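You operate a simulated robot arm through the tools that you are given. There is no shell and no other tool.

You are at the controls of a simulated two-armed robot. One attempt, no reset.

## Task
Change to the round anvil and drop the weight on the black capped sample from 20 cm.
Fine: stand the flat anvil on the bench, push the anvil slide in before you lift, and bring the lifting carriage back to PARK.

The check looks at the end state, three seconds after you hand in, the way a careful person would. Anything else that was tipped, shoved, dropped, spilled or broken makes it a failure.

## Robot
Two 7-joint arms with two-finger grippers on one trunk that stands fixed in place. Base frame: the origin is at the foot of the trunk, x ahead of it, y to its left, z up. Readings come in m, degrees, newtons and seconds.
The left shoulder is at [0.061, 0.216, 1.352], the right one opposite. With the tool pointing down near the work surface each hand reaches from about 0.12 to 0.8 m from the base axis, measured 20 degrees to its own side. Payload 3.43 kg a hand.
The TCP of each hand is the grasp point between the finger pads, 0.02 m short of the fingertips. In the tool frame z runs along the fingers and y along their closing line. Largest opening 0.124 m; the body of the gripper starts 0.093 m behind the TCP.
Orientation is told as [roll, pitch, yaw] about the base's x, y, z axes, in that order, counted from this pose: with the fingers straight down and closing along the base's y, the tool's x points along the base's -x, its y along +y and its z along -z.

## Interface
- The arms move only by the tool servo_tool. It takes "left_deltas", "right_deltas" or both (then of equal length, played together; a hand with none holds still); each is a list of rows, each a list of 3 entries, a list of its own where there are three numbers: the shift along the tool's x, y, z in m, then the turn, a rotation vector about the tool's x, y, z in degrees, then the opening, from 0 (shut) to 1 (fully open). In form: [[[tx, ty, tz], [wx, wy, wz], hand], ...]. A call has 1 to 20 rows; each row is the pose to reach, as a shift and turn from the pose commanded when the call began, along the tool's axes at that moment. Each row takes 0.2 s and may step no farther than 0.05 m and 8.6 degrees from the row before; otherwise, or with a gripper value out of range, the whole call is refused. Where a pose cannot be reached the arm comes as near as it can. A force on the tool above 90 N (or 10 N above the force at the start of the call, whichever is more), or a blocked arm, ends the call early, and 0.2 s more pass. The fingers move at their own pace (about 0.072 m/s each) and stop on an object; they squeeze with about 29 N. The grip force told is the motor's: it shows also when the fingers shut on nothing. Time passes only in rows, and 0.2 s behind the last, so rows that repeat a pose let the fingers close. The reply holds the time, the measured pose of the TCP, the force on the tool along the base axes, the opening and the grip force, in the units named above and with some noise, with the torque about the TCP (base axes, N m) and any sound that the robot's microphone picked up.
- Cameras (640 x 400 px; columns grow to the right, rows downward): "scene" is now at [0.1717, 0.0404, 1.5195]; the picture's right is [0.48, -0.88, 0.00], its down [-0.53, -0.29, -0.80] and it looks along [0.70, 0.38, -0.61] (base axes); focal length 215 px, centre (320, 200). "left" rides on the left gripper at [0.082, -0.014, -0.14] in its tool frame; the picture's right is [0.16, 0.99, 0.00], its down [-0.83, 0.14, -0.54] and it looks along [-0.53, 0.09, 0.84] (tool axes); focal length 243 px, centre (320, 200). "right" rides on the right gripper at [0.082, 0.014, -0.14] in its tool frame; the picture's right is [-0.16, 0.99, 0.00], its down [-0.83, -0.14, -0.54] and it looks along [-0.53, -0.09, 0.84] (tool axes); focal length 243 px, centre (320, 200). There is no depth. A picture from a camera that has moved, and an enlarged one, comes with that camera's place and axes in the base frame and with its lens.
- capture(camera): a new picture of that camera. No time passes.
- raise_lower(by): slides the trunk up (or, below 0, down) by that many m; the arms and the scene camera ride with it, the base frame stays. It gives what a move gives, with no picture.
- head_to(pan, tilt): turns the head with the scene camera to pan (to the left, within 80 degrees either way) and tilt (down, from -29 to 69), counted from straight ahead of the robot. It gives what a move gives.
- zoom(camera, box): a new picture of the part [left, top, right, bottom] of that camera's present view, enlarged. No time passes.
- finish_job(): hands the job in; it is judged then, once.

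Nothing tells you positions but the pictures and the camera data. Unless the task says otherwise, let go and move clear before handing in.

The tools are called as a command line: name --argument value ..., lists and objects as JSON in quotes. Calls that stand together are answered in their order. servo_tool: Moves the arms, as the interface text tells. Its arguments: {"type":"object","properties":{"left_deltas":{"type":"array"},"right_deltas":{"type":"array"}},"required":[]} The other tools are called the same way: raise_lower (by) slides the trunk up or down; head_to (pan, tilt) turns the head that bears the scene camera; capture (camera) takes a picture; zoom (camera, box) takes an enlarged picture of a part of a camera's view; finish_job () hands the job in.

At the start:

```text
time: 0.0
left_position: [0.46, 0.4904, 1.3182]
left_tool_rot: [0.0, 0.0, 0.0]
left_contact_force: [-0.5, 0.6, -0.5]
left_ft_torque: [0.03, -0.02, -0.01]
left_gripper_width: 0.124
left_grip_force: 0.0
right_position: [0.3555, 0.0015, 1.3905]
right_tool_rot: [-0.1, 0.0, 0.0]
right_contact_force: [-0.1, 0.0, -0.4]
right_ft_torque: [0.01, -0.03, -0.02]
right_gripper_width: 0.1239
right_grip_force: 0.1
trunk travel left (down, up): [-0.503, 0.088]
head pan, tilt: [28.8, 37.3]
```

scene: 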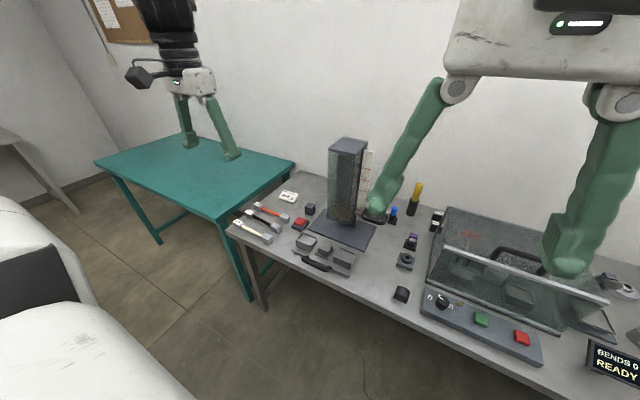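
right: 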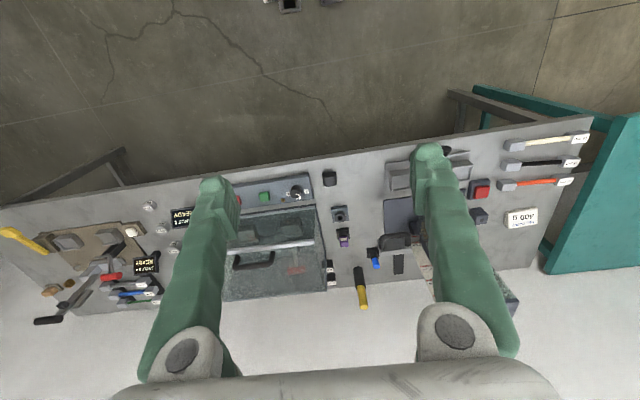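
left: 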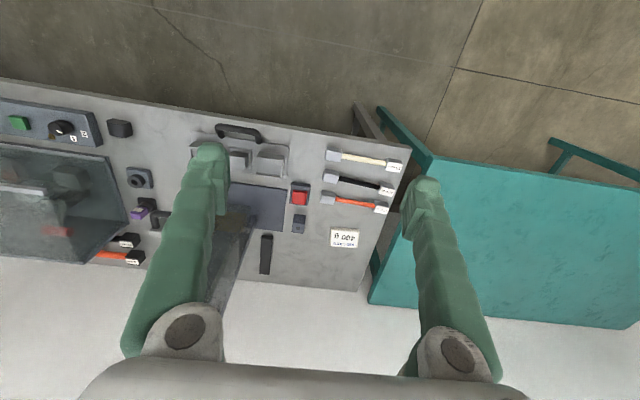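

I see a bench with a drop-weight tower, three samples (white, black, orange), and various controls. I'll take enlarged views before moving anything.

zoom --camera "scene" --box '[220, 120, 460, 300]'

zoom --camera "left" --box '[90, 80, 430, 290]'

zoom --camera "right" --box '[300, 100, 620, 320]'

```text
2.22 times, centred on (340, 210) of scene
camera zoom: at [0.1717, 0.0404, 1.5195], right [0.48, -0.88, 0.0], down [-0.53, -0.29, -0.8], along [0.7, 0.38, -0.61], focal length 478 px, centre (276, 178)
```

zoom: 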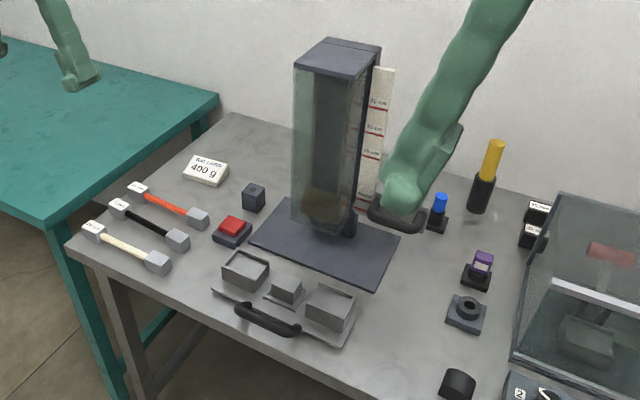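

```text
1.88 times, centred on (260, 185) of left
camera zoom: at [0.3763, 0.4778, 1.4585], right [-0.16, 0.99, 0.0], down [0.83, 0.14, 0.54], along [0.53, 0.09, -0.84], focal length 457 px, centre (433, 228)
```

zoom: 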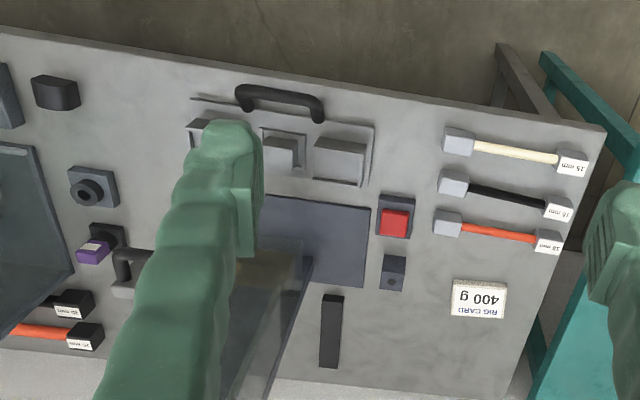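

```text
1.82 times, centred on (460, 210) of right
camera zoom: at [0.2722, 0.0152, 1.53], right [0.17, 0.99, 0.0], down [0.83, -0.14, 0.54], along [0.53, -0.09, -0.84], focal length 441 px, centre (66, 182)
```

zoom: 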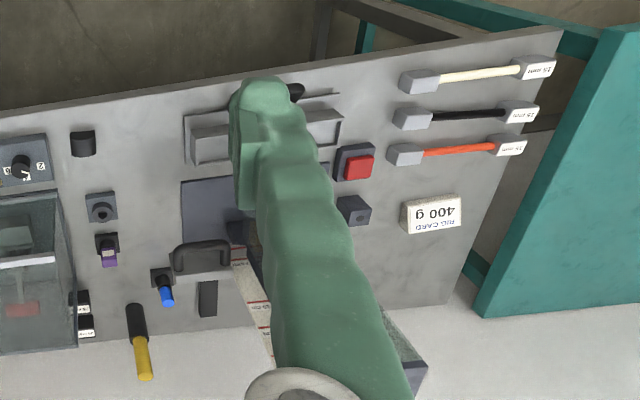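

The right gripper hides part of the tower. I'll shift the right hand off to the right and turn the head for clearer looks.

servo_tool --right_deltas '[[[0.03, -0.04, 0], [0, 0, 0], 1], [[0.06, -0.08, 0], [0, 0, 0], 1], [[0.08, -0.12, 0], [0, 0, 0], 1], [[0.1, -0.16, 0], [0, 0, 0], 1], [[0.1, -0.2, 0], [0, 0, 0], 1], [[0.1, -0.24, 0], [0, 0, 0], 1], [[0.1, -0.28, 0], [0, 0, 0], 1]]'

head_to --pan 28 --tilt 42

capture --camera "scene"

capture --camera "left"

```text
time: 1.6
left_position: [0.4592, 0.4891, 1.3188]
left_tool_rot: [0.1, 0.0, -0.1]
left_contact_force: [0.3, 0.4, 0.2]
left_ft_torque: [0.07, 0.05, -0.02]
left_gripper_width: 0.1242
left_grip_force: 0.0
right_position: [0.2552, -0.2481, 1.3393]
right_tool_rot: [0.2, 0.0, -0.1]
right_contact_force: [0.4, 0.6, -0.6]
right_ft_torque: [0.05, -0.02, -0.02]
right_gripper_width: 0.1242
right_grip_force: 0.1
right hand out of reach, approached as far as the arm can: row 4, 5, 6, 7
trunk travel left (down, up): [-0.503, 0.088]
head pan, tilt: [28.8, 37.3]
```

```text
time: 2.3
left_position: [0.4589, 0.4899, 1.3176]
left_tool_rot: [0.0, -0.1, -0.1]
left_contact_force: [-1.3, -0.3, 0.4]
left_ft_torque: [0.03, -0.01, -0.01]
left_gripper_width: 0.124
left_grip_force: 0.2
right_position: [0.2546, -0.2467, 1.3388]
right_tool_rot: [0.1, 0.0, -0.1]
right_contact_force: [0.3, 0.2, -0.3]
right_ft_torque: [0.02, 0.04, 0.01]
right_gripper_width: 0.1244
right_grip_force: 0.1
trunk travel left (down, up): [-0.503, 0.088]
head pan, tilt: [28.0, 42.0]
```

```text
taken
camera scene: at [0.1698, 0.037, 1.5125], right [0.47, -0.88, 0.0], down [-0.59, -0.31, -0.74], along [0.66, 0.35, -0.67], focal length 215 px, centre (320, 200)
```

scene: 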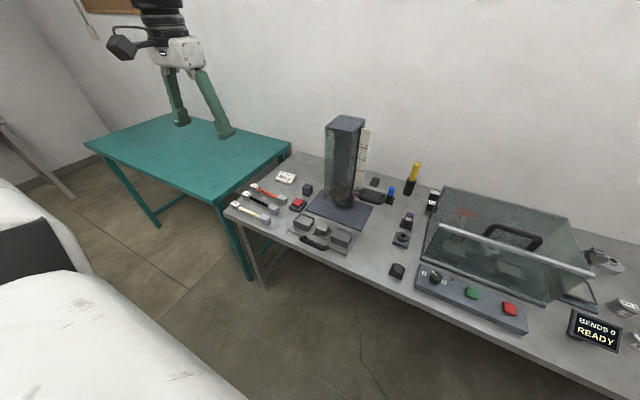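

```text
taken
camera left: at [0.3766, 0.477, 1.4587], right [-0.16, 0.99, 0.0], down [0.83, 0.14, 0.54], along [0.53, 0.09, -0.84], focal length 243 px, centre (320, 200)
```

left: 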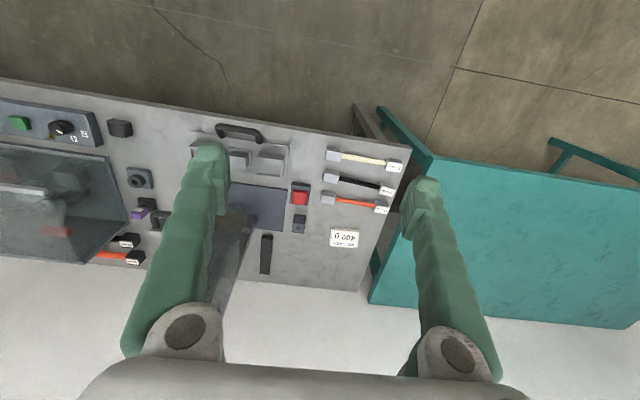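

zoom --camera "scene" --box '[220, 160, 340, 260]'

zoom --camera "scene" --box '[300, 105, 460, 215]'

zoom --camera "scene" --box '[270, 180, 430, 290]'

zoom --camera "left" --box '[280, 130, 420, 280]'

```text
4.00 times, centred on (280, 210) of scene
camera zoom: at [0.1698, 0.037, 1.5125], right [0.47, -0.88, 0.0], down [-0.59, -0.31, -0.74], along [0.66, 0.35, -0.67], focal length 860 px, centre (480, 160)
```

zoom: 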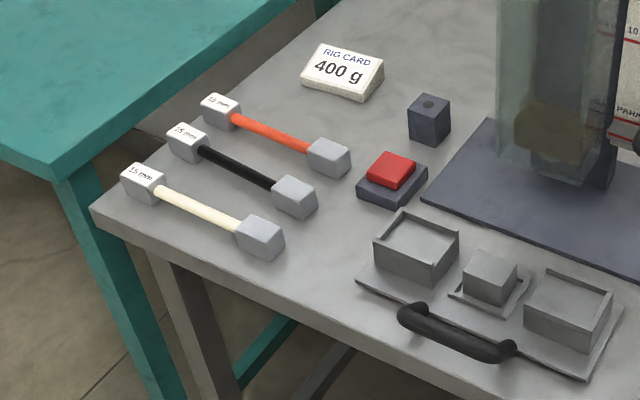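

```text
3.64 times, centred on (380, 160) of scene
camera zoom: at [0.1698, 0.037, 1.5125], right [0.47, -0.88, 0.0], down [-0.59, -0.31, -0.74], along [0.66, 0.35, -0.67], focal length 782 px, centre (102, 346)
```

zoom: 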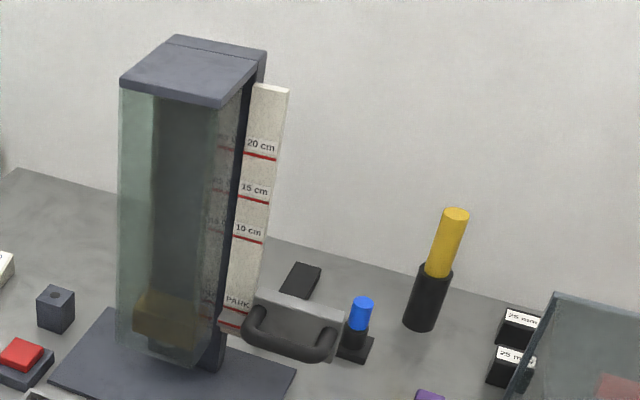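

```text
3.64 times, centred on (350, 235) of scene
camera zoom: at [0.1698, 0.037, 1.5125], right [0.47, -0.88, 0.0], down [-0.59, -0.31, -0.74], along [0.66, 0.35, -0.67], focal length 782 px, centre (211, 73)
```

zoom: 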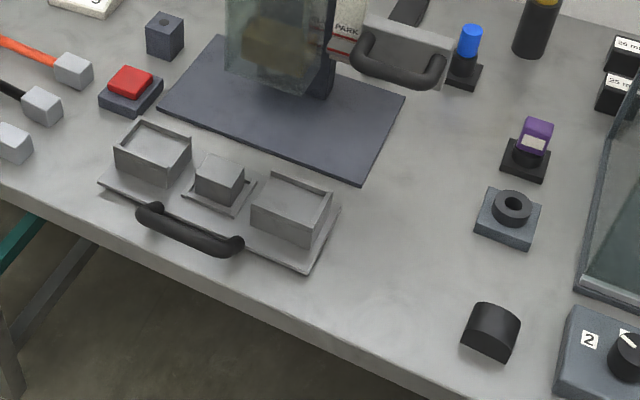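

```text
2.67 times, centred on (350, 205) of left
camera zoom: at [0.3766, 0.477, 1.4587], right [-0.16, 0.99, 0.0], down [0.83, 0.14, 0.54], along [0.53, 0.09, -0.84], focal length 647 px, centre (240, 187)
```

zoom: 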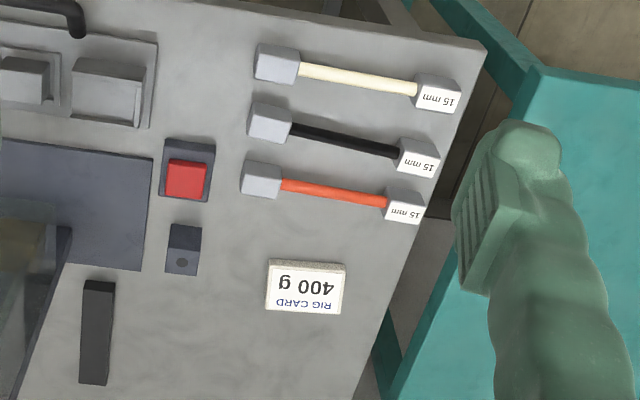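

The tower, slide with trays and a square anvil, the red button and three 15 mm samples are at left. I need a better look at the objects right of the tower to identify the round anvil and any other samples.

head_to --pan 0 --tilt 40

capture --camera "scene"

zoom --camera "scene" --box '[240, 130, 400, 230]'

zoom --camera "scene" --box '[240, 200, 400, 300]'

zoom --camera "scene" --box '[140, 100, 300, 200]'

```text
time: 3.2
left_position: [0.4588, 0.492, 1.3165]
left_tool_rot: [0.0, 0.0, -0.1]
left_contact_force: [0.0, -0.5, -0.1]
left_ft_torque: [0.01, -0.02, 0.01]
left_gripper_width: 0.1242
left_grip_force: 0.1
right_position: [0.2549, -0.2456, 1.3403]
right_tool_rot: [0.1, 0.0, -0.1]
right_contact_force: [0.1, -0.7, -1.1]
right_ft_torque: [0.0, -0.01, -0.01]
right_gripper_width: 0.1242
right_grip_force: 0.0
trunk travel left (down, up): [-0.503, 0.088]
head pan, tilt: [0.0, 40.0]
```

```text
taken
camera scene: at [0.1805, -0.0012, 1.5154], right [0.0, -1.0, 0.0], down [-0.64, 0.0, -0.77], along [0.77, 0.0, -0.64], focal length 215 px, centre (320, 200)
```

scene: 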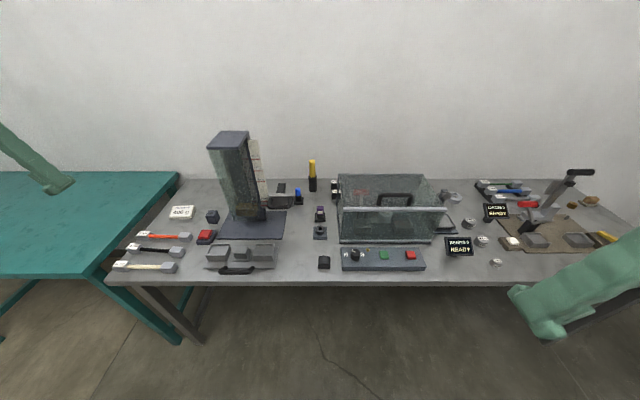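

```text
4.00 times, centred on (320, 180) of scene
camera zoom: at [0.1805, -0.0012, 1.5154], right [0.0, -1.0, 0.0], down [-0.64, 0.0, -0.77], along [0.77, 0.0, -0.64], focal length 860 px, centre (320, 280)
```

zoom: 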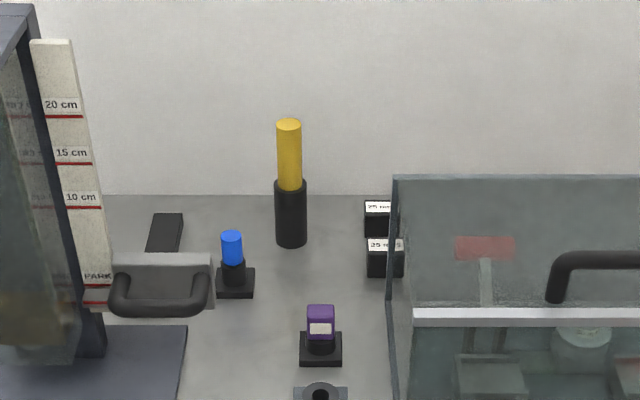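

```text
4.00 times, centred on (320, 250) of scene
camera zoom: at [0.1805, -0.0012, 1.5154], right [0.0, -1.0, 0.0], down [-0.64, 0.0, -0.77], along [0.77, 0.0, -0.64], focal length 860 px, centre (320, 0)
```

zoom: 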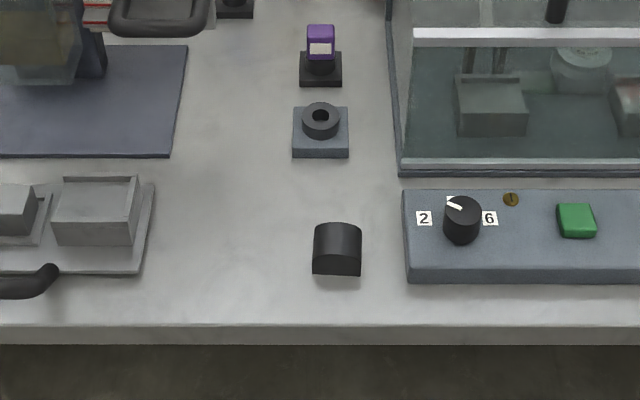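

```text
4.00 times, centred on (220, 150) of scene
camera zoom: at [0.1805, -0.0012, 1.5154], right [0.0, -1.0, 0.0], down [-0.64, 0.0, -0.77], along [0.77, 0.0, -0.64], focal length 860 px, centre (720, 400)
```

zoom: 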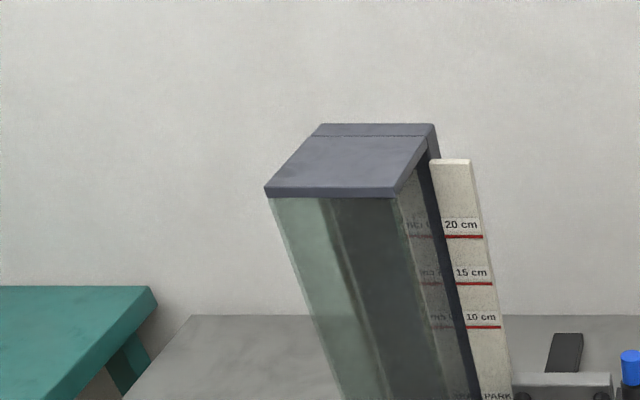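

There is a black rounded-top block at about (0.65, -0.01), probably the round anvil, and two black-capped bars labelled 25 mm by the glass cabinet. I'll move the right wrist camera to look closer.

servo_tool --right_deltas '[[[-0.04, 0.03, 0], [0, 0, 0], 1], [[-0.08, 0.06, 0], [0, 0, 0], 1], [[-0.12, 0.09, 0], [0, 0, 0], 1], [[-0.16, 0.1, 0], [0, 0, 0], 1], [[-0.2, 0.1, 0], [0, 0, 0], 1], [[-0.24, 0.1, 0], [0, 0, 0], 1], [[-0.28, 0.1, 0], [0, 0, 0], 1]]'

capture --camera "right"

capture --camera "scene"

```text
time: 4.8
left_position: [0.4597, 0.4905, 1.3179]
left_tool_rot: [0.1, 0.0, -0.2]
left_contact_force: [-0.1, -0.1, -0.9]
left_ft_torque: [0.06, 0.04, -0.04]
left_gripper_width: 0.1241
left_grip_force: 0.1
right_position: [0.454, -0.1083, 1.2816]
right_tool_rot: [0.7, -0.7, -1.5]
right_contact_force: [1.6, -1.8, -5.7]
right_ft_torque: [0.12, 0.2, 0.01]
right_gripper_width: 0.1242
right_grip_force: 0.0
right hand out of reach, approached as far as the arm can: row 3, 4, 5, 6, 7
trunk travel left (down, up): [-0.503, 0.088]
head pan, tilt: [0.0, 40.0]
```

```text
taken
camera right: at [0.369, -0.0934, 1.4196], right [0.19, 0.98, 0.01], down [0.82, -0.17, 0.55], along [0.54, -0.09, -0.84], focal length 243 px, centre (320, 200)
```

right: 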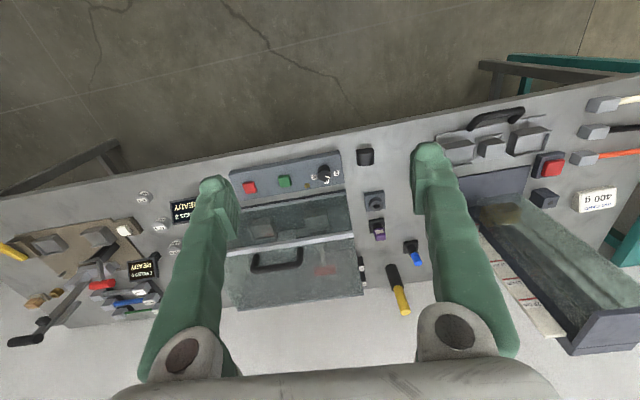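

```text
taken
camera scene: at [0.1809, -0.0017, 1.5152], right [0.0, -1.0, 0.0], down [-0.64, 0.0, -0.77], along [0.77, 0.0, -0.64], focal length 215 px, centre (320, 200)
```

scene: 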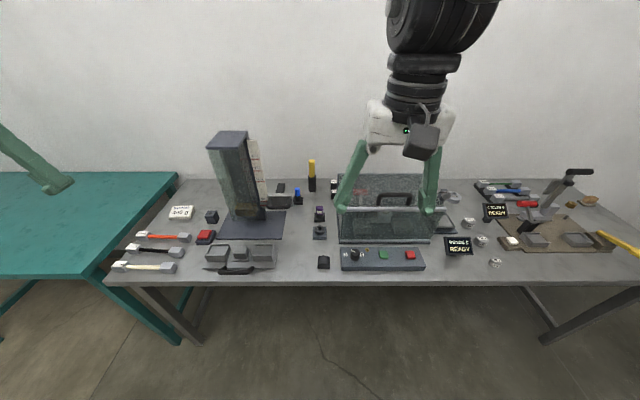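

zoom --camera "right" --box '[330, 130, 450, 320]'

zoom --camera "right" --box '[200, 140, 380, 310]'

zoom --camera "left" --box '[0, 80, 170, 280]'

zoom --camera "right" --box '[420, 80, 640, 230]'

```text
2.11 times, centred on (390, 225) of right
camera zoom: at [0.369, -0.0934, 1.4196], right [0.19, 0.98, 0.01], down [0.82, -0.17, 0.55], along [0.54, -0.09, -0.84], focal length 511 px, centre (173, 147)
```

zoom: 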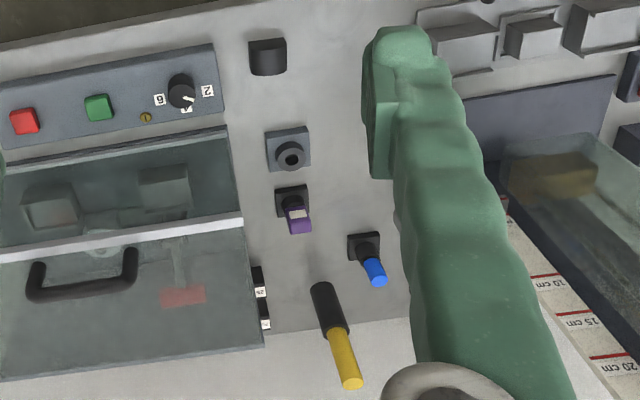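

```text
2.35 times, centred on (290, 225) of right
camera zoom: at [0.369, -0.0934, 1.4196], right [0.19, 0.98, 0.01], down [0.82, -0.17, 0.55], along [0.54, -0.09, -0.84], focal length 571 px, centre (391, 141)
```

zoom: 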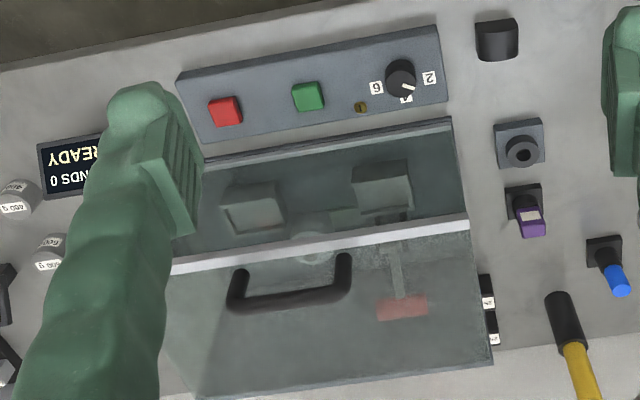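

```text
2.00 times, centred on (85, 180) of left
camera zoom: at [0.377, 0.4773, 1.4584], right [-0.16, 0.99, 0.0], down [0.83, 0.14, 0.54], along [0.53, 0.09, -0.84], focal length 485 px, centre (790, 240)
```

zoom: 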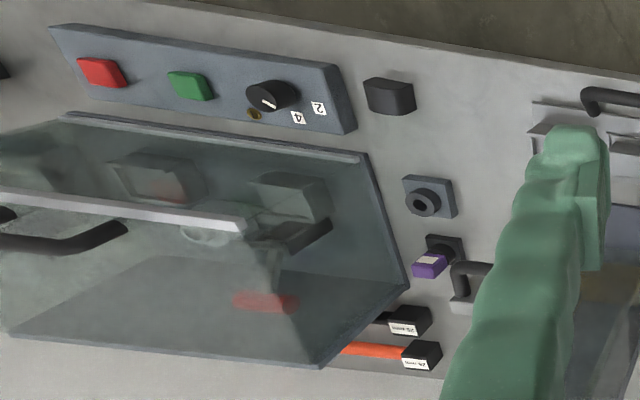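

```text
2.67 times, centred on (530, 155) of right
camera zoom: at [0.369, -0.0934, 1.4196], right [0.19, 0.98, 0.01], down [0.82, -0.17, 0.55], along [0.54, -0.09, -0.84], focal length 647 px, centre (-240, 320)
```

zoom: 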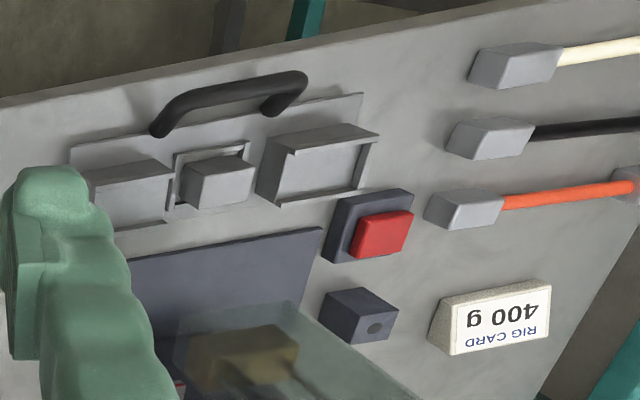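

The two 25 mm bars sit behind the other rig, so I take the target to be the black one of the three 15 mm capped samples next to the tower. The slide is out, with the flat anvil in its middle seat at about (0.69, 0.305). Next I bring the left wrist camera over the slide.

servo_tool --left_deltas '[[[-0.02, -0.024, 0.034], [0, 0, 0], 1], [[-0.04, -0.048, 0.067], [0, 0, 0], 1], [[-0.06, -0.071, 0.1], [0, 0, 0], 1], [[-0.08, -0.095, 0.134], [0, 0, 0], 1], [[-0.1, -0.119, 0.167], [0, 0, 0], 1], [[-0.12, -0.143, 0.2], [0, 0, 0], 1], [[-0.13, -0.166, 0.234], [0, 0, 0], 1], [[-0.14, -0.19, 0.268], [0, 0, 0], 1]]'

capture --camera "left"

zoom --camera "left" --box '[220, 100, 480, 270]'

```text
time: 6.6
left_position: [0.6009, 0.3017, 1.0488]
left_tool_rot: [0.0, 0.1, 0.0]
left_contact_force: [0.5, 0.2, 0.4]
left_ft_torque: [-0.05, 0.02, 0.01]
left_gripper_width: 0.1242
left_grip_force: 0.0
right_position: [0.4562, -0.1084, 1.2787]
right_tool_rot: [0.5, -0.7, -1.6]
right_contact_force: [0.3, -0.4, 0.2]
right_ft_torque: [-0.02, 0.02, -0.02]
right_gripper_width: 0.1238
right_grip_force: 0.0
trunk travel left (down, up): [-0.503, 0.088]
head pan, tilt: [0.0, 40.0]
```

```text
taken
camera left: at [0.5182, 0.2899, 1.1883], right [-0.17, 0.99, 0.0], down [0.83, 0.14, 0.54], along [0.53, 0.09, -0.84], focal length 243 px, centre (320, 200)
```

left: 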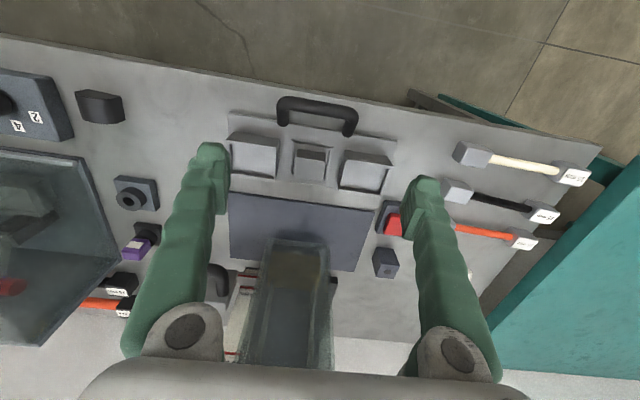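

```text
2.35 times, centred on (350, 185) of left
camera zoom: at [0.5182, 0.2899, 1.1883], right [-0.17, 0.99, 0.0], down [0.83, 0.14, 0.54], along [0.53, 0.09, -0.84], focal length 571 px, centre (249, 235)
```

zoom: 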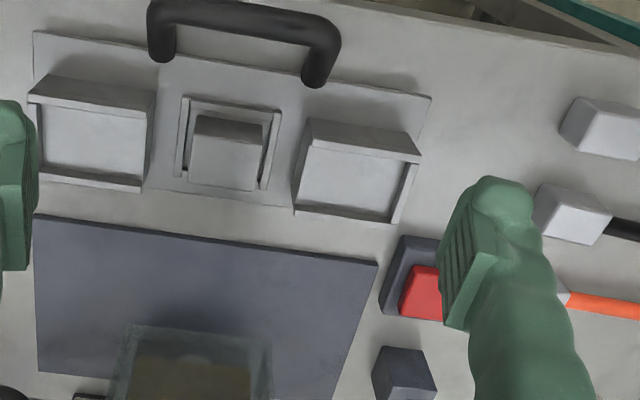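

zoom --camera "left" --box '[220, 120, 410, 210]'

zoom --camera "left" --box '[60, 70, 180, 230]'

zoom --camera "left" --box '[360, 130, 600, 290]'

zoom --camera "left" --box '[200, 190, 400, 370]'

```text
3.37 times, centred on (315, 165) of left
camera zoom: at [0.5182, 0.2899, 1.1883], right [-0.17, 0.99, 0.0], down [0.83, 0.14, 0.54], along [0.53, 0.09, -0.84], focal length 817 px, centre (337, 318)
```

zoom: 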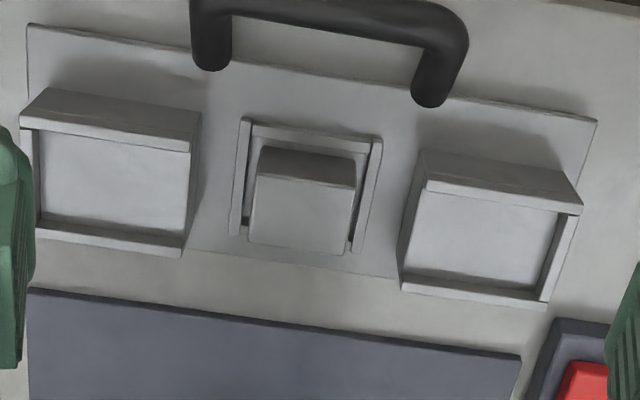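

```text
2.50 times, centred on (120, 150) of left
camera zoom: at [0.5182, 0.2899, 1.1883], right [-0.17, 0.99, 0.0], down [0.83, 0.14, 0.54], along [0.53, 0.09, -0.84], focal length 606 px, centre (820, 325)
```

zoom: 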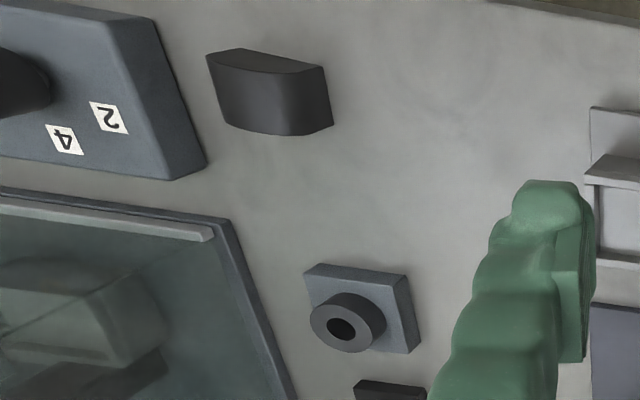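

```text
2.50 times, centred on (480, 210) of left
camera zoom: at [0.5182, 0.2899, 1.1883], right [-0.17, 0.99, 0.0], down [0.83, 0.14, 0.54], along [0.53, 0.09, -0.84], focal length 606 px, centre (-80, 175)
```

zoom: 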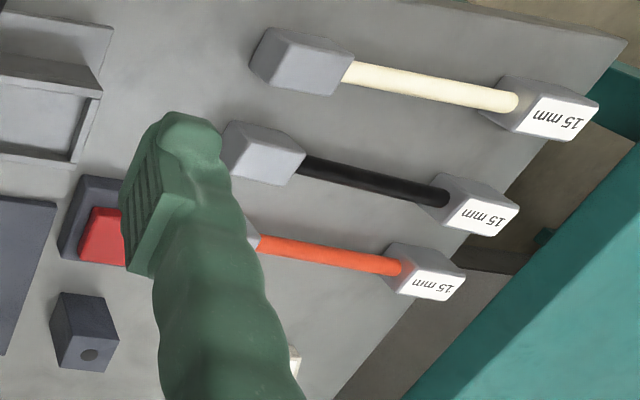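

```text
2.22 times, centred on (300, 280) of left
camera zoom: at [0.5182, 0.2899, 1.1883], right [-0.17, 0.99, 0.0], down [0.83, 0.14, 0.54], along [0.53, 0.09, -0.84], focal length 539 px, centre (364, 22)
```

zoom: 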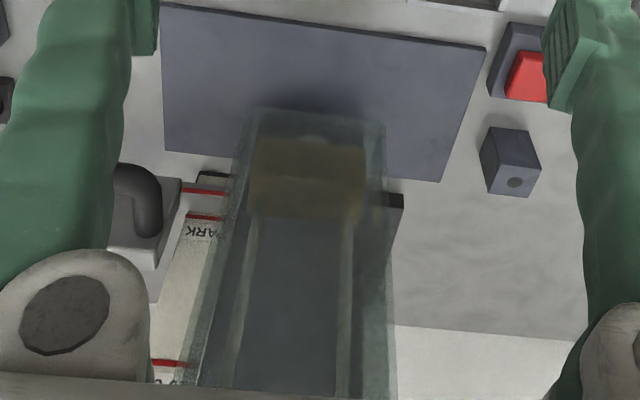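

The flat anvil sits in a low U-shaped seat at about (0.690, 0.302), top near z 0.826, with about 27 mm free on each side before the trays. The black arch-topped block is the round anvil. I'll hover over the flat anvil with the fingers part closed and check alignment.

servo_tool --left_deltas '[[[-0.022, 0, 0.037], [0, 0, 0], 0.58], [[-0.045, 0, 0.075], [0, 0, 0], 0.58], [[-0.067, 0, 0.112], [0, 0, 0], 0.58], [[-0.089, 0, 0.139], [0, 0, 0], 0.58], [[-0.089, 0, 0.139], [0, 0, 0], 0.58]]'

capture --camera "left"

zoom --camera "left" --box '[180, 90, 460, 265]'

```text
time: 7.8
left_position: [0.6237, 0.334, 0.9364]
left_tool_rot: [0.0, -0.2, -0.1]
left_contact_force: [-0.1, 0.1, 0.0]
left_ft_torque: [0.05, -0.03, 0.01]
left_gripper_width: 0.0719
left_grip_force: 0.1
left hand out of reach, approached as far as the arm can: row 1, 2, 3, 4, 5
right_position: [0.4536, -0.1092, 1.2814]
right_tool_rot: [0.6, -0.8, -1.6]
right_contact_force: [0.3, 0.0, 0.8]
right_ft_torque: [0.04, -0.01, 0.02]
right_gripper_width: 0.124
right_grip_force: 0.1
trunk travel left (down, up): [-0.503, 0.088]
head pan, tilt: [0.0, 40.0]
```

```text
taken
camera left: at [0.5402, 0.3227, 1.0771], right [-0.16, 0.99, 0.0], down [0.83, 0.14, 0.54], along [0.53, 0.09, -0.84], focal length 243 px, centre (320, 200)
```

left: 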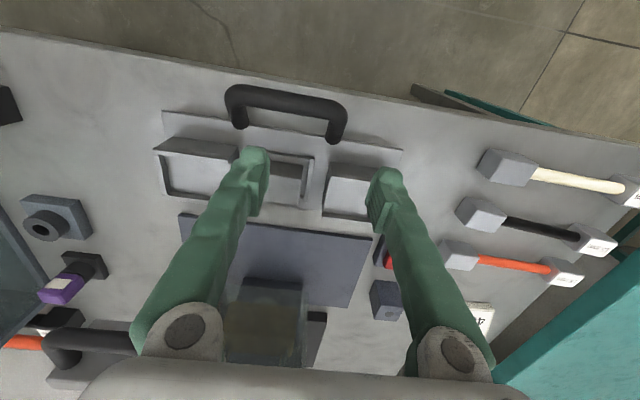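

```text
2.29 times, centred on (320, 178) of left
camera zoom: at [0.5402, 0.3227, 1.0771], right [-0.16, 0.99, 0.0], down [0.83, 0.14, 0.54], along [0.53, 0.09, -0.84], focal length 555 px, centre (320, 251)
```

zoom: 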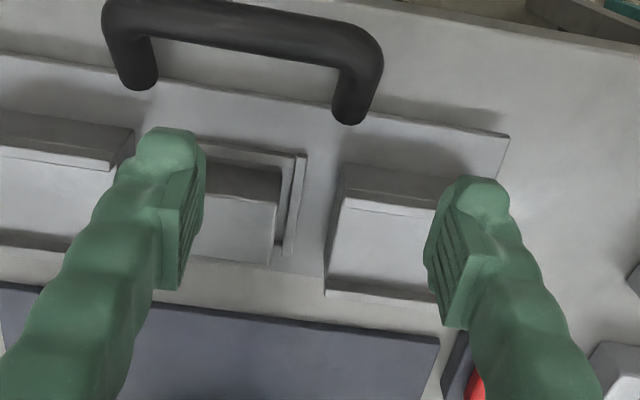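

The arm runs out of reach with the shoulder this high. I'll raise the left hand, then lower the trunk so the arms reach farther over the bench.

servo_tool --left_deltas '[[[0.02, 0, -0.04], [0, 0, 0], 0.58], [[0.04, 0, -0.08], [0, 0, 0], 0.58], [[0.06, 0.02, -0.12], [0, 0, 0], 0.58], [[0.08, 0.04, -0.16], [0, 0, 0], 0.58], [[0.1, 0.06, -0.2], [0, 0, 0], 0.58], [[0.12, 0.08, -0.24], [0, 0, 0], 0.58], [[0.14, 0.1, -0.28], [0, 0, 0], 0.58]]' --right_deltas '[[[0.03, -0.02, 0], [0, 0, 0], 1], [[0.06, -0.04, 0], [0, 0, 0], 1], [[0.09, -0.06, 0], [0, 0, 0], 1], [[0.12, -0.08, 0], [0, 0, 0], 1], [[0.15, -0.1, 0], [0, 0, 0], 1], [[0.18, -0.12, 0], [0, 0, 0], 1], [[0.2, -0.13, 0], [0, 0, 0], 1]]'

```text
time: 9.4
left_position: [0.4841, 0.4423, 1.2211]
left_tool_rot: [0.0, -0.3, 0.0]
left_contact_force: [-0.3, 0.1, 0.3]
left_ft_torque: [0.0, -0.06, 0.05]
left_gripper_width: 0.0718
left_grip_force: 0.0
right_position: [0.2702, -0.236, 1.3049]
right_tool_rot: [-0.1, 0.0, 0.1]
right_contact_force: [0.1, 0.5, 0.3]
right_ft_torque: [0.01, -0.06, -0.04]
right_gripper_width: 0.1238
right_grip_force: 0.1
right hand out of reach, approached as far as the arm can: row 6, 7
trunk travel left (down, up): [-0.503, 0.088]
head pan, tilt: [0.0, 40.0]
```

raise_lower --by -0.15

capture --camera "scene"

```text
time: 11.1
left_position: [0.4854, 0.4409, 1.0701]
left_tool_rot: [0.0, 0.0, -0.1]
left_contact_force: [-0.9, -0.2, 0.1]
left_ft_torque: [0.0, -0.02, -0.03]
left_gripper_width: 0.072
left_grip_force: 0.0
right_position: [0.2941, -0.2367, 1.1227]
right_tool_rot: [0.0, 9.2, -0.1]
right_contact_force: [-0.3, 0.3, -0.3]
right_ft_torque: [0.02, 0.02, 0.02]
right_gripper_width: 0.124
right_grip_force: 0.1
trunk travel left (down, up): [-0.353, 0.238]
head pan, tilt: [0.0, 40.0]
```

```text
taken
camera scene: at [0.2312, -0.0016, 1.3555], right [0.0, -1.0, 0.0], down [-0.64, 0.0, -0.77], along [0.77, 0.0, -0.64], focal length 215 px, centre (320, 200)
```

scene: 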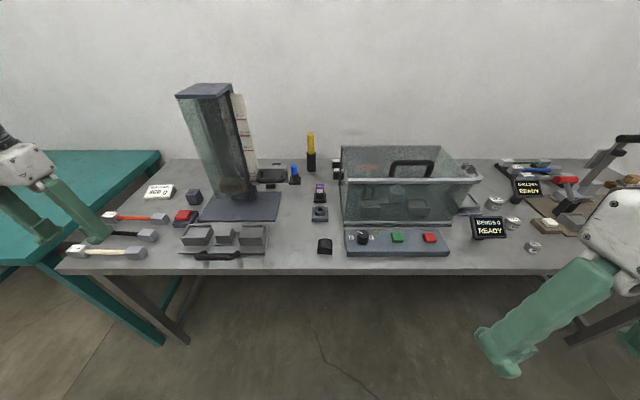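

servo_tool --left_deltas '[[[-0.034, -0.023, 0.01], [0, 0, 0], 0.58], [[-0.068, -0.046, 0.02], [0, 0, 0], 0.58], [[-0.102, -0.07, 0.03], [0, 0, 0], 0.58], [[-0.136, -0.093, 0.05], [0, 0, 0], 0.58], [[-0.17, -0.116, 0.08], [0, 0, 0], 0.58], [[-0.205, -0.139, 0.12], [0, 0, 0], 0.58], [[-0.205, -0.139, 0.12], [0, 0, 0], 0.58]]'

capture --camera "left"

zoom --camera "left" --box '[180, 90, 460, 265]'

```text
refused: row 5 steps farther than a row can; nothing moved
```

```text
taken
camera left: at [0.4028, 0.4279, 1.2108], right [-0.17, 0.99, 0.0], down [0.83, 0.14, 0.54], along [0.53, 0.09, -0.84], focal length 243 px, centre (320, 200)
```

left: 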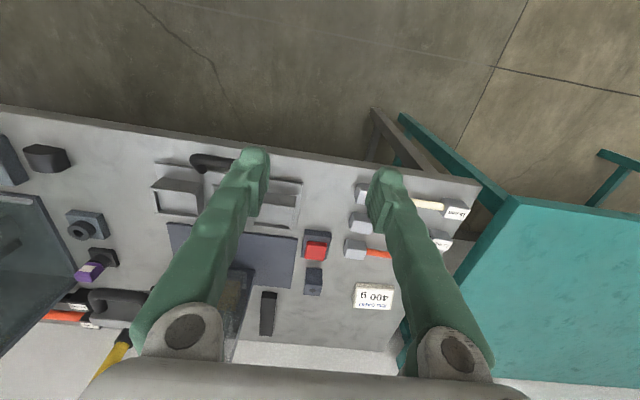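

```text
2.29 times, centred on (320, 178) of left
camera zoom: at [0.4028, 0.4279, 1.2108], right [-0.17, 0.99, 0.0], down [0.83, 0.14, 0.54], along [0.53, 0.09, -0.84], focal length 555 px, centre (320, 251)
```

zoom: 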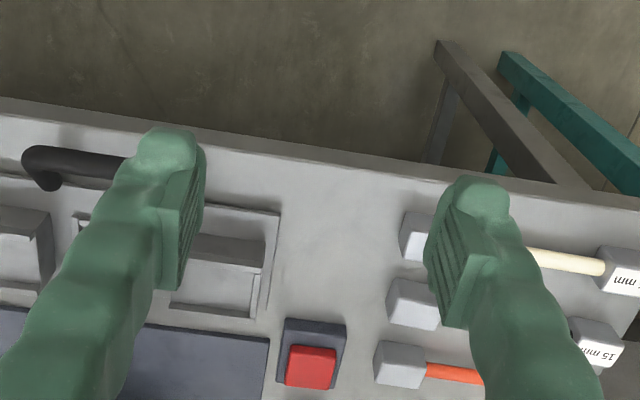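

servo_tool --left_deltas '[[[-0.03, -0.02, 0.01], [0, 0, 0], 0.58], [[-0.06, -0.04, 0.02], [0, 0, 0], 0.58], [[-0.09, -0.06, 0.03], [0, 0, 0], 0.58], [[-0.12, -0.08, 0.045], [0, 0, 0], 0.58], [[-0.15, -0.1, 0.065], [0, 0, 0], 0.58], [[-0.18, -0.12, 0.09], [0, 0, 0], 0.58], [[-0.205, -0.139, 0.12], [0, 0, 0], 0.58], [[-0.205, -0.139, 0.12], [0, 0, 0], 0.58]]'

capture --camera "left"

zoom --camera "left" --box '[180, 90, 460, 265]'

```text
time: 12.9
left_position: [0.6601, 0.3285, 0.9451]
left_tool_rot: [-0.2, -0.1, -0.1]
left_contact_force: [-0.9, -0.7, 0.3]
left_ft_torque: [0.01, 0.01, 0.03]
left_gripper_width: 0.0716
left_grip_force: 0.1
left hand out of reach, approached as far as the arm can: row 6, 7, 8
right_position: [0.2927, -0.2384, 1.1229]
right_tool_rot: [0.0, 9.2, -0.2]
right_contact_force: [-0.7, -0.3, -0.4]
right_ft_torque: [0.0, 0.04, -0.03]
right_gripper_width: 0.1242
right_grip_force: 0.1
trunk travel left (down, up): [-0.353, 0.238]
head pan, tilt: [0.0, 40.0]
```

```text
taken
camera left: at [0.5768, 0.3163, 1.0855], right [-0.16, 0.99, 0.0], down [0.83, 0.14, 0.54], along [0.54, 0.09, -0.84], focal length 243 px, centre (320, 200)
```

left: 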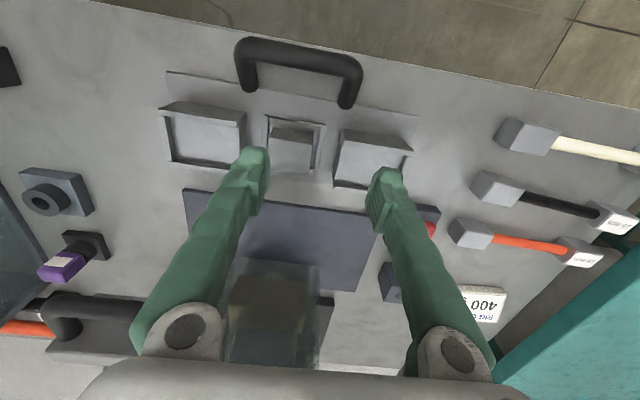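

```text
2.29 times, centred on (320, 178) of left
camera zoom: at [0.5768, 0.3163, 1.0855], right [-0.16, 0.99, 0.0], down [0.83, 0.14, 0.54], along [0.54, 0.09, -0.84], focal length 555 px, centre (320, 251)
```

zoom: 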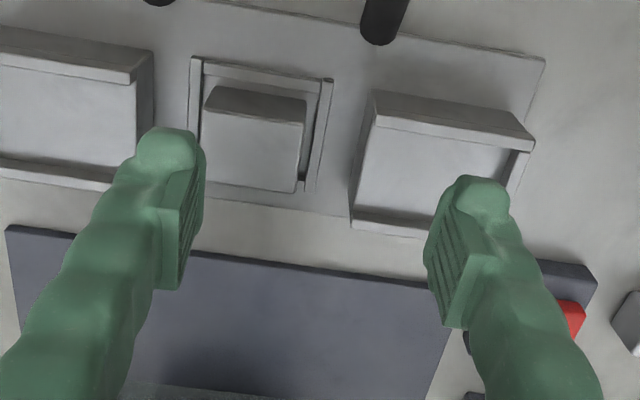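

servo_tool --left_deltas '[[[0.02, 0, -0.04], [0, 0, 0], 0.58], [[0.04, 0, -0.08], [0, 0, 0], 0.58], [[0.06, 0, -0.12], [0, 0, 0], 0.58], [[0.08, 0, -0.16], [0, 0, 0], 0.58], [[0.1, 0, -0.18], [0, 0, 0], 0.58]]'

raise_lower --by -0.15

capture --camera "scene"

```text
time: 14.1
left_position: [0.5579, 0.3315, 1.1255]
left_tool_rot: [0.0, 0.0, -0.1]
left_contact_force: [-0.1, 0.9, 0.3]
left_ft_torque: [-0.01, -0.04, -0.02]
left_gripper_width: 0.072
left_grip_force: 0.0
right_position: [0.2934, -0.2369, 1.1218]
right_tool_rot: [0.0, 9.1, -0.1]
right_contact_force: [-0.3, 0.3, 0.8]
right_ft_torque: [-0.03, -0.01, 0.0]
right_gripper_width: 0.124
right_grip_force: 0.0
trunk travel left (down, up): [-0.353, 0.238]
head pan, tilt: [0.0, 40.0]
```

```text
time: 15.9
left_position: [0.5573, 0.3312, 0.9769]
left_tool_rot: [0.1, -0.1, 0.0]
left_contact_force: [0.0, 0.7, 1.4]
left_ft_torque: [0.01, -0.03, 0.03]
left_gripper_width: 0.0721
left_grip_force: 0.0
right_position: [0.3142, -0.2374, 0.9515]
right_tool_rot: [0.1, 16.1, -0.1]
right_contact_force: [-0.9, 0.1, -0.3]
right_ft_torque: [-0.02, -0.03, 0.01]
right_gripper_width: 0.1238
right_grip_force: 0.0
trunk travel left (down, up): [-0.203, 0.388]
head pan, tilt: [0.0, 40.0]
```

```text
taken
camera scene: at [0.2752, -0.0016, 1.1993], right [0.0, -1.0, 0.0], down [-0.64, 0.0, -0.77], along [0.77, 0.0, -0.64], focal length 215 px, centre (320, 200)
```

scene: 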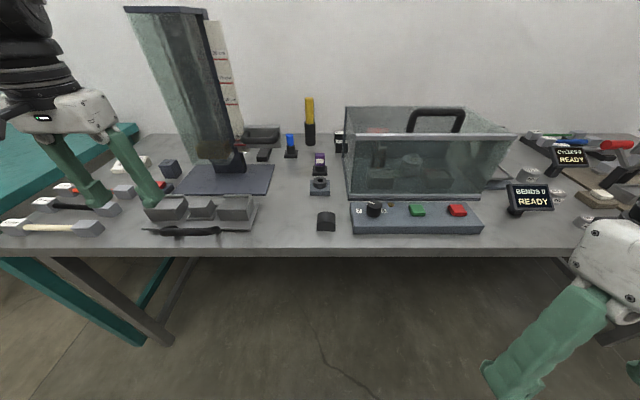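

servo_tool --left_deltas '[[[-0.04, -0.009, 0.01], [0, 0, 0], 0.58], [[-0.08, -0.018, 0.025], [0, 0, 0], 0.58], [[-0.11, -0.025, 0.04], [0, 0, 0], 0.58], [[-0.133, -0.029, 0.05], [0, 0, 0], 0.58], [[-0.133, -0.029, 0.05], [0, 0, 0], 0.58]]'

capture --camera "left"

zoom --camera "left" --box '[180, 60, 460, 235]'

```text
time: 17.1
left_position: [0.6534, 0.3268, 0.9063]
left_tool_rot: [-0.3, -0.2, 0.0]
left_contact_force: [-0.6, -0.3, 0.9]
left_ft_torque: [0.02, -0.02, 0.01]
left_gripper_width: 0.0718
left_grip_force: 0.1
left hand out of reach, approached as far as the arm can: row 2, 3, 4, 5
right_position: [0.315, -0.2367, 0.9497]
right_tool_rot: [0.1, 16.1, -0.1]
right_contact_force: [-0.1, -0.3, 0.2]
right_ft_torque: [-0.02, 0.01, 0.02]
right_gripper_width: 0.124
right_grip_force: 0.1
trunk travel left (down, up): [-0.203, 0.388]
head pan, tilt: [0.0, 40.0]
```

```text
taken
camera left: at [0.5705, 0.3137, 1.0463], right [-0.16, 0.99, 0.0], down [0.83, 0.14, 0.54], along [0.54, 0.09, -0.84], focal length 243 px, centre (320, 200)
```

left: 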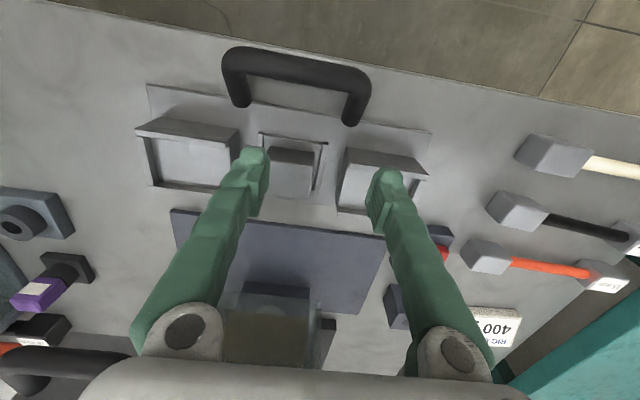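

```text
2.29 times, centred on (320, 148) of left
camera zoom: at [0.5705, 0.3137, 1.0463], right [-0.16, 0.99, 0.0], down [0.83, 0.14, 0.54], along [0.54, 0.09, -0.84], focal length 555 px, centre (320, 320)
```

zoom: 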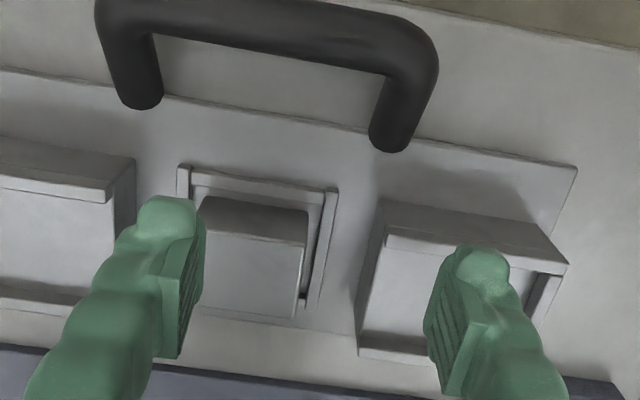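

The arm stops short of the anvil even with a lower trunk, so it may be a wrist limit. I'll test whether tipping the fingers slightly forward at a safe height gives the reach.

servo_tool --left_deltas '[[[-0.01, -0.006, -0.01], [0, -8, 0], 0.58], [[-0.02, -0.012, -0.02], [0, -15, 0], 0.58], [[-0.037, -0.025, -0.025], [0, -15, 0], 0.58], [[-0.037, -0.025, -0.025], [0, -15, 0], 0.58]]'

```text
time: 18.1
left_position: [0.6892, 0.3012, 0.9314]
left_tool_rot: [0.0, -15.0, 0.0]
left_contact_force: [0.2, 0.1, -0.1]
left_ft_torque: [-0.08, -0.02, 0.0]
left_gripper_width: 0.0721
left_grip_force: 0.0
right_position: [0.3149, -0.2357, 0.951]
right_tool_rot: [-0.1, 16.1, -0.1]
right_contact_force: [-0.9, 0.5, -0.2]
right_ft_torque: [-0.03, -0.02, 0.03]
right_gripper_width: 0.1239
right_grip_force: 0.0
trunk travel left (down, up): [-0.203, 0.388]
head pan, tilt: [0.0, 40.0]
```

servo_tool --left_deltas '[[[0, 0, 0], [0, 5, 0], 0.58], [[0, 0, 0], [0, 9, 0], 0.58], [[0, 0, 0], [0, 9, 0], 0.58]]'

```text
time: 18.9
left_position: [0.6757, 0.3102, 0.9247]
left_tool_rot: [-0.3, -6.1, 0.0]
left_contact_force: [0.5, 0.1, 0.1]
left_ft_torque: [-0.03, 0.05, -0.01]
left_gripper_width: 0.072
left_grip_force: 0.0
left hand out of reach, approached as far as the arm can: row 2, 3
right_position: [0.3162, -0.2361, 0.9513]
right_tool_rot: [-0.1, 16.2, 0.0]
right_contact_force: [0.1, 0.4, -0.4]
right_ft_torque: [-0.01, 0.01, 0.02]
right_gripper_width: 0.124
right_grip_force: 0.1
trunk travel left (down, up): [-0.203, 0.388]
head pan, tilt: [0.0, 40.0]
```

About 10–12° of forward tilt makes it reachable, and with the fingers closing along y the pads still meet the anvil sides squarely. I'll go to 12° tilt above the anvil and check.

servo_tool --left_deltas '[[[-0.006, -0.004, 0.013], [0, -3, 0], 0.58], [[-0.0116, -0.0082, 0.0261], [0, -6, 0], 0.58], [[-0.0116, -0.0082, 0.0261], [0, -6, 0], 0.58]]'

capture --camera "left"

zoom --camera "left" --box '[200, 80, 440, 230]'

head_to --pan 35 --tilt 35

capture --camera "scene"

```text
time: 19.7
left_position: [0.6909, 0.3029, 0.8995]
left_tool_rot: [0.0, -12.0, 0.0]
left_contact_force: [-0.5, 0.2, -0.6]
left_ft_torque: [0.04, -0.02, -0.04]
left_gripper_width: 0.0717
left_grip_force: 0.0
right_position: [0.315, -0.2367, 0.9524]
right_tool_rot: [0.2, 16.1, -0.1]
right_contact_force: [-0.5, 0.9, 0.8]
right_ft_torque: [-0.02, 0.03, 0.02]
right_gripper_width: 0.1239
right_grip_force: 0.0
trunk travel left (down, up): [-0.203, 0.388]
head pan, tilt: [0.0, 40.0]
```

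```text
taken
camera left: at [0.58, 0.2899, 1.0206], right [-0.16, 0.99, -0.03], down [0.7, 0.14, 0.7], along [0.7, 0.09, -0.71], focal length 243 px, centre (320, 200)
```

left: 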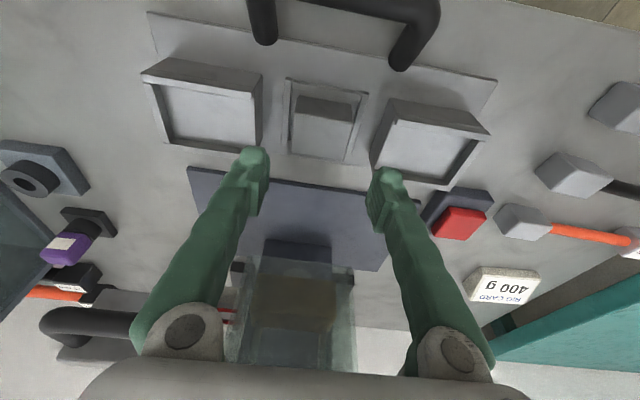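

```text
2.67 times, centred on (320, 155) of left
camera zoom: at [0.58, 0.2899, 1.0206], right [-0.16, 0.99, -0.03], down [0.7, 0.14, 0.7], along [0.7, 0.09, -0.71], focal length 647 px, centre (320, 320)
```

zoom: 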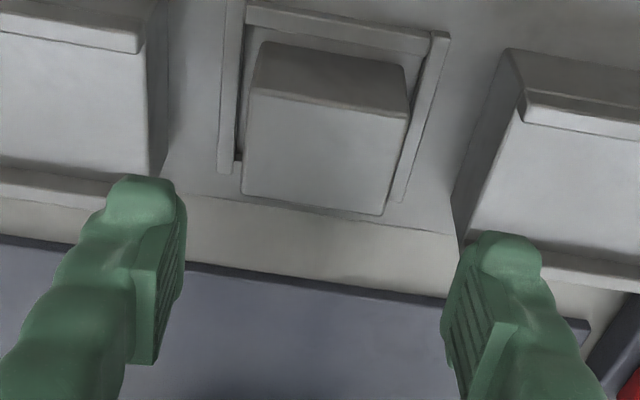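

```text
time: 20.7
left_position: [0.6904, 0.3026, 0.8988]
left_tool_rot: [0.1, -12.0, 0.0]
left_contact_force: [-0.3, 0.6, 0.5]
left_ft_torque: [-0.01, 0.03, 0.04]
left_gripper_width: 0.072
left_grip_force: 0.0
right_position: [0.3149, -0.2365, 0.9502]
right_tool_rot: [0.0, 16.1, 0.0]
right_contact_force: [0.0, 1.0, -0.8]
right_ft_torque: [0.0, 0.01, 0.0]
right_gripper_width: 0.1239
right_grip_force: 0.1
trunk travel left (down, up): [-0.203, 0.388]
head pan, tilt: [35.0, 35.0]
```

```text
taken
camera scene: at [0.2629, 0.0489, 1.2066], right [0.57, -0.82, 0.0], down [-0.47, -0.33, -0.82], along [0.67, 0.47, -0.57], focal length 215 px, centre (320, 200)
```

scene: 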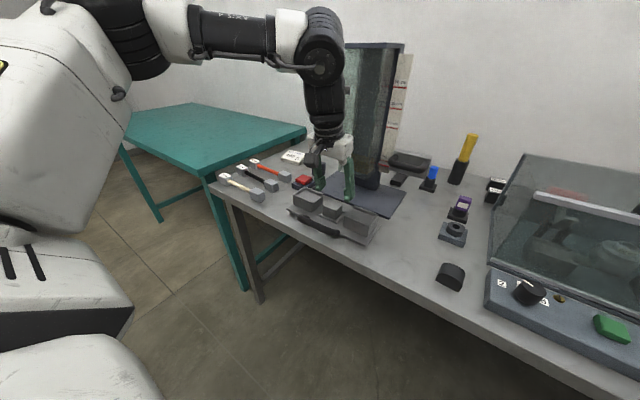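

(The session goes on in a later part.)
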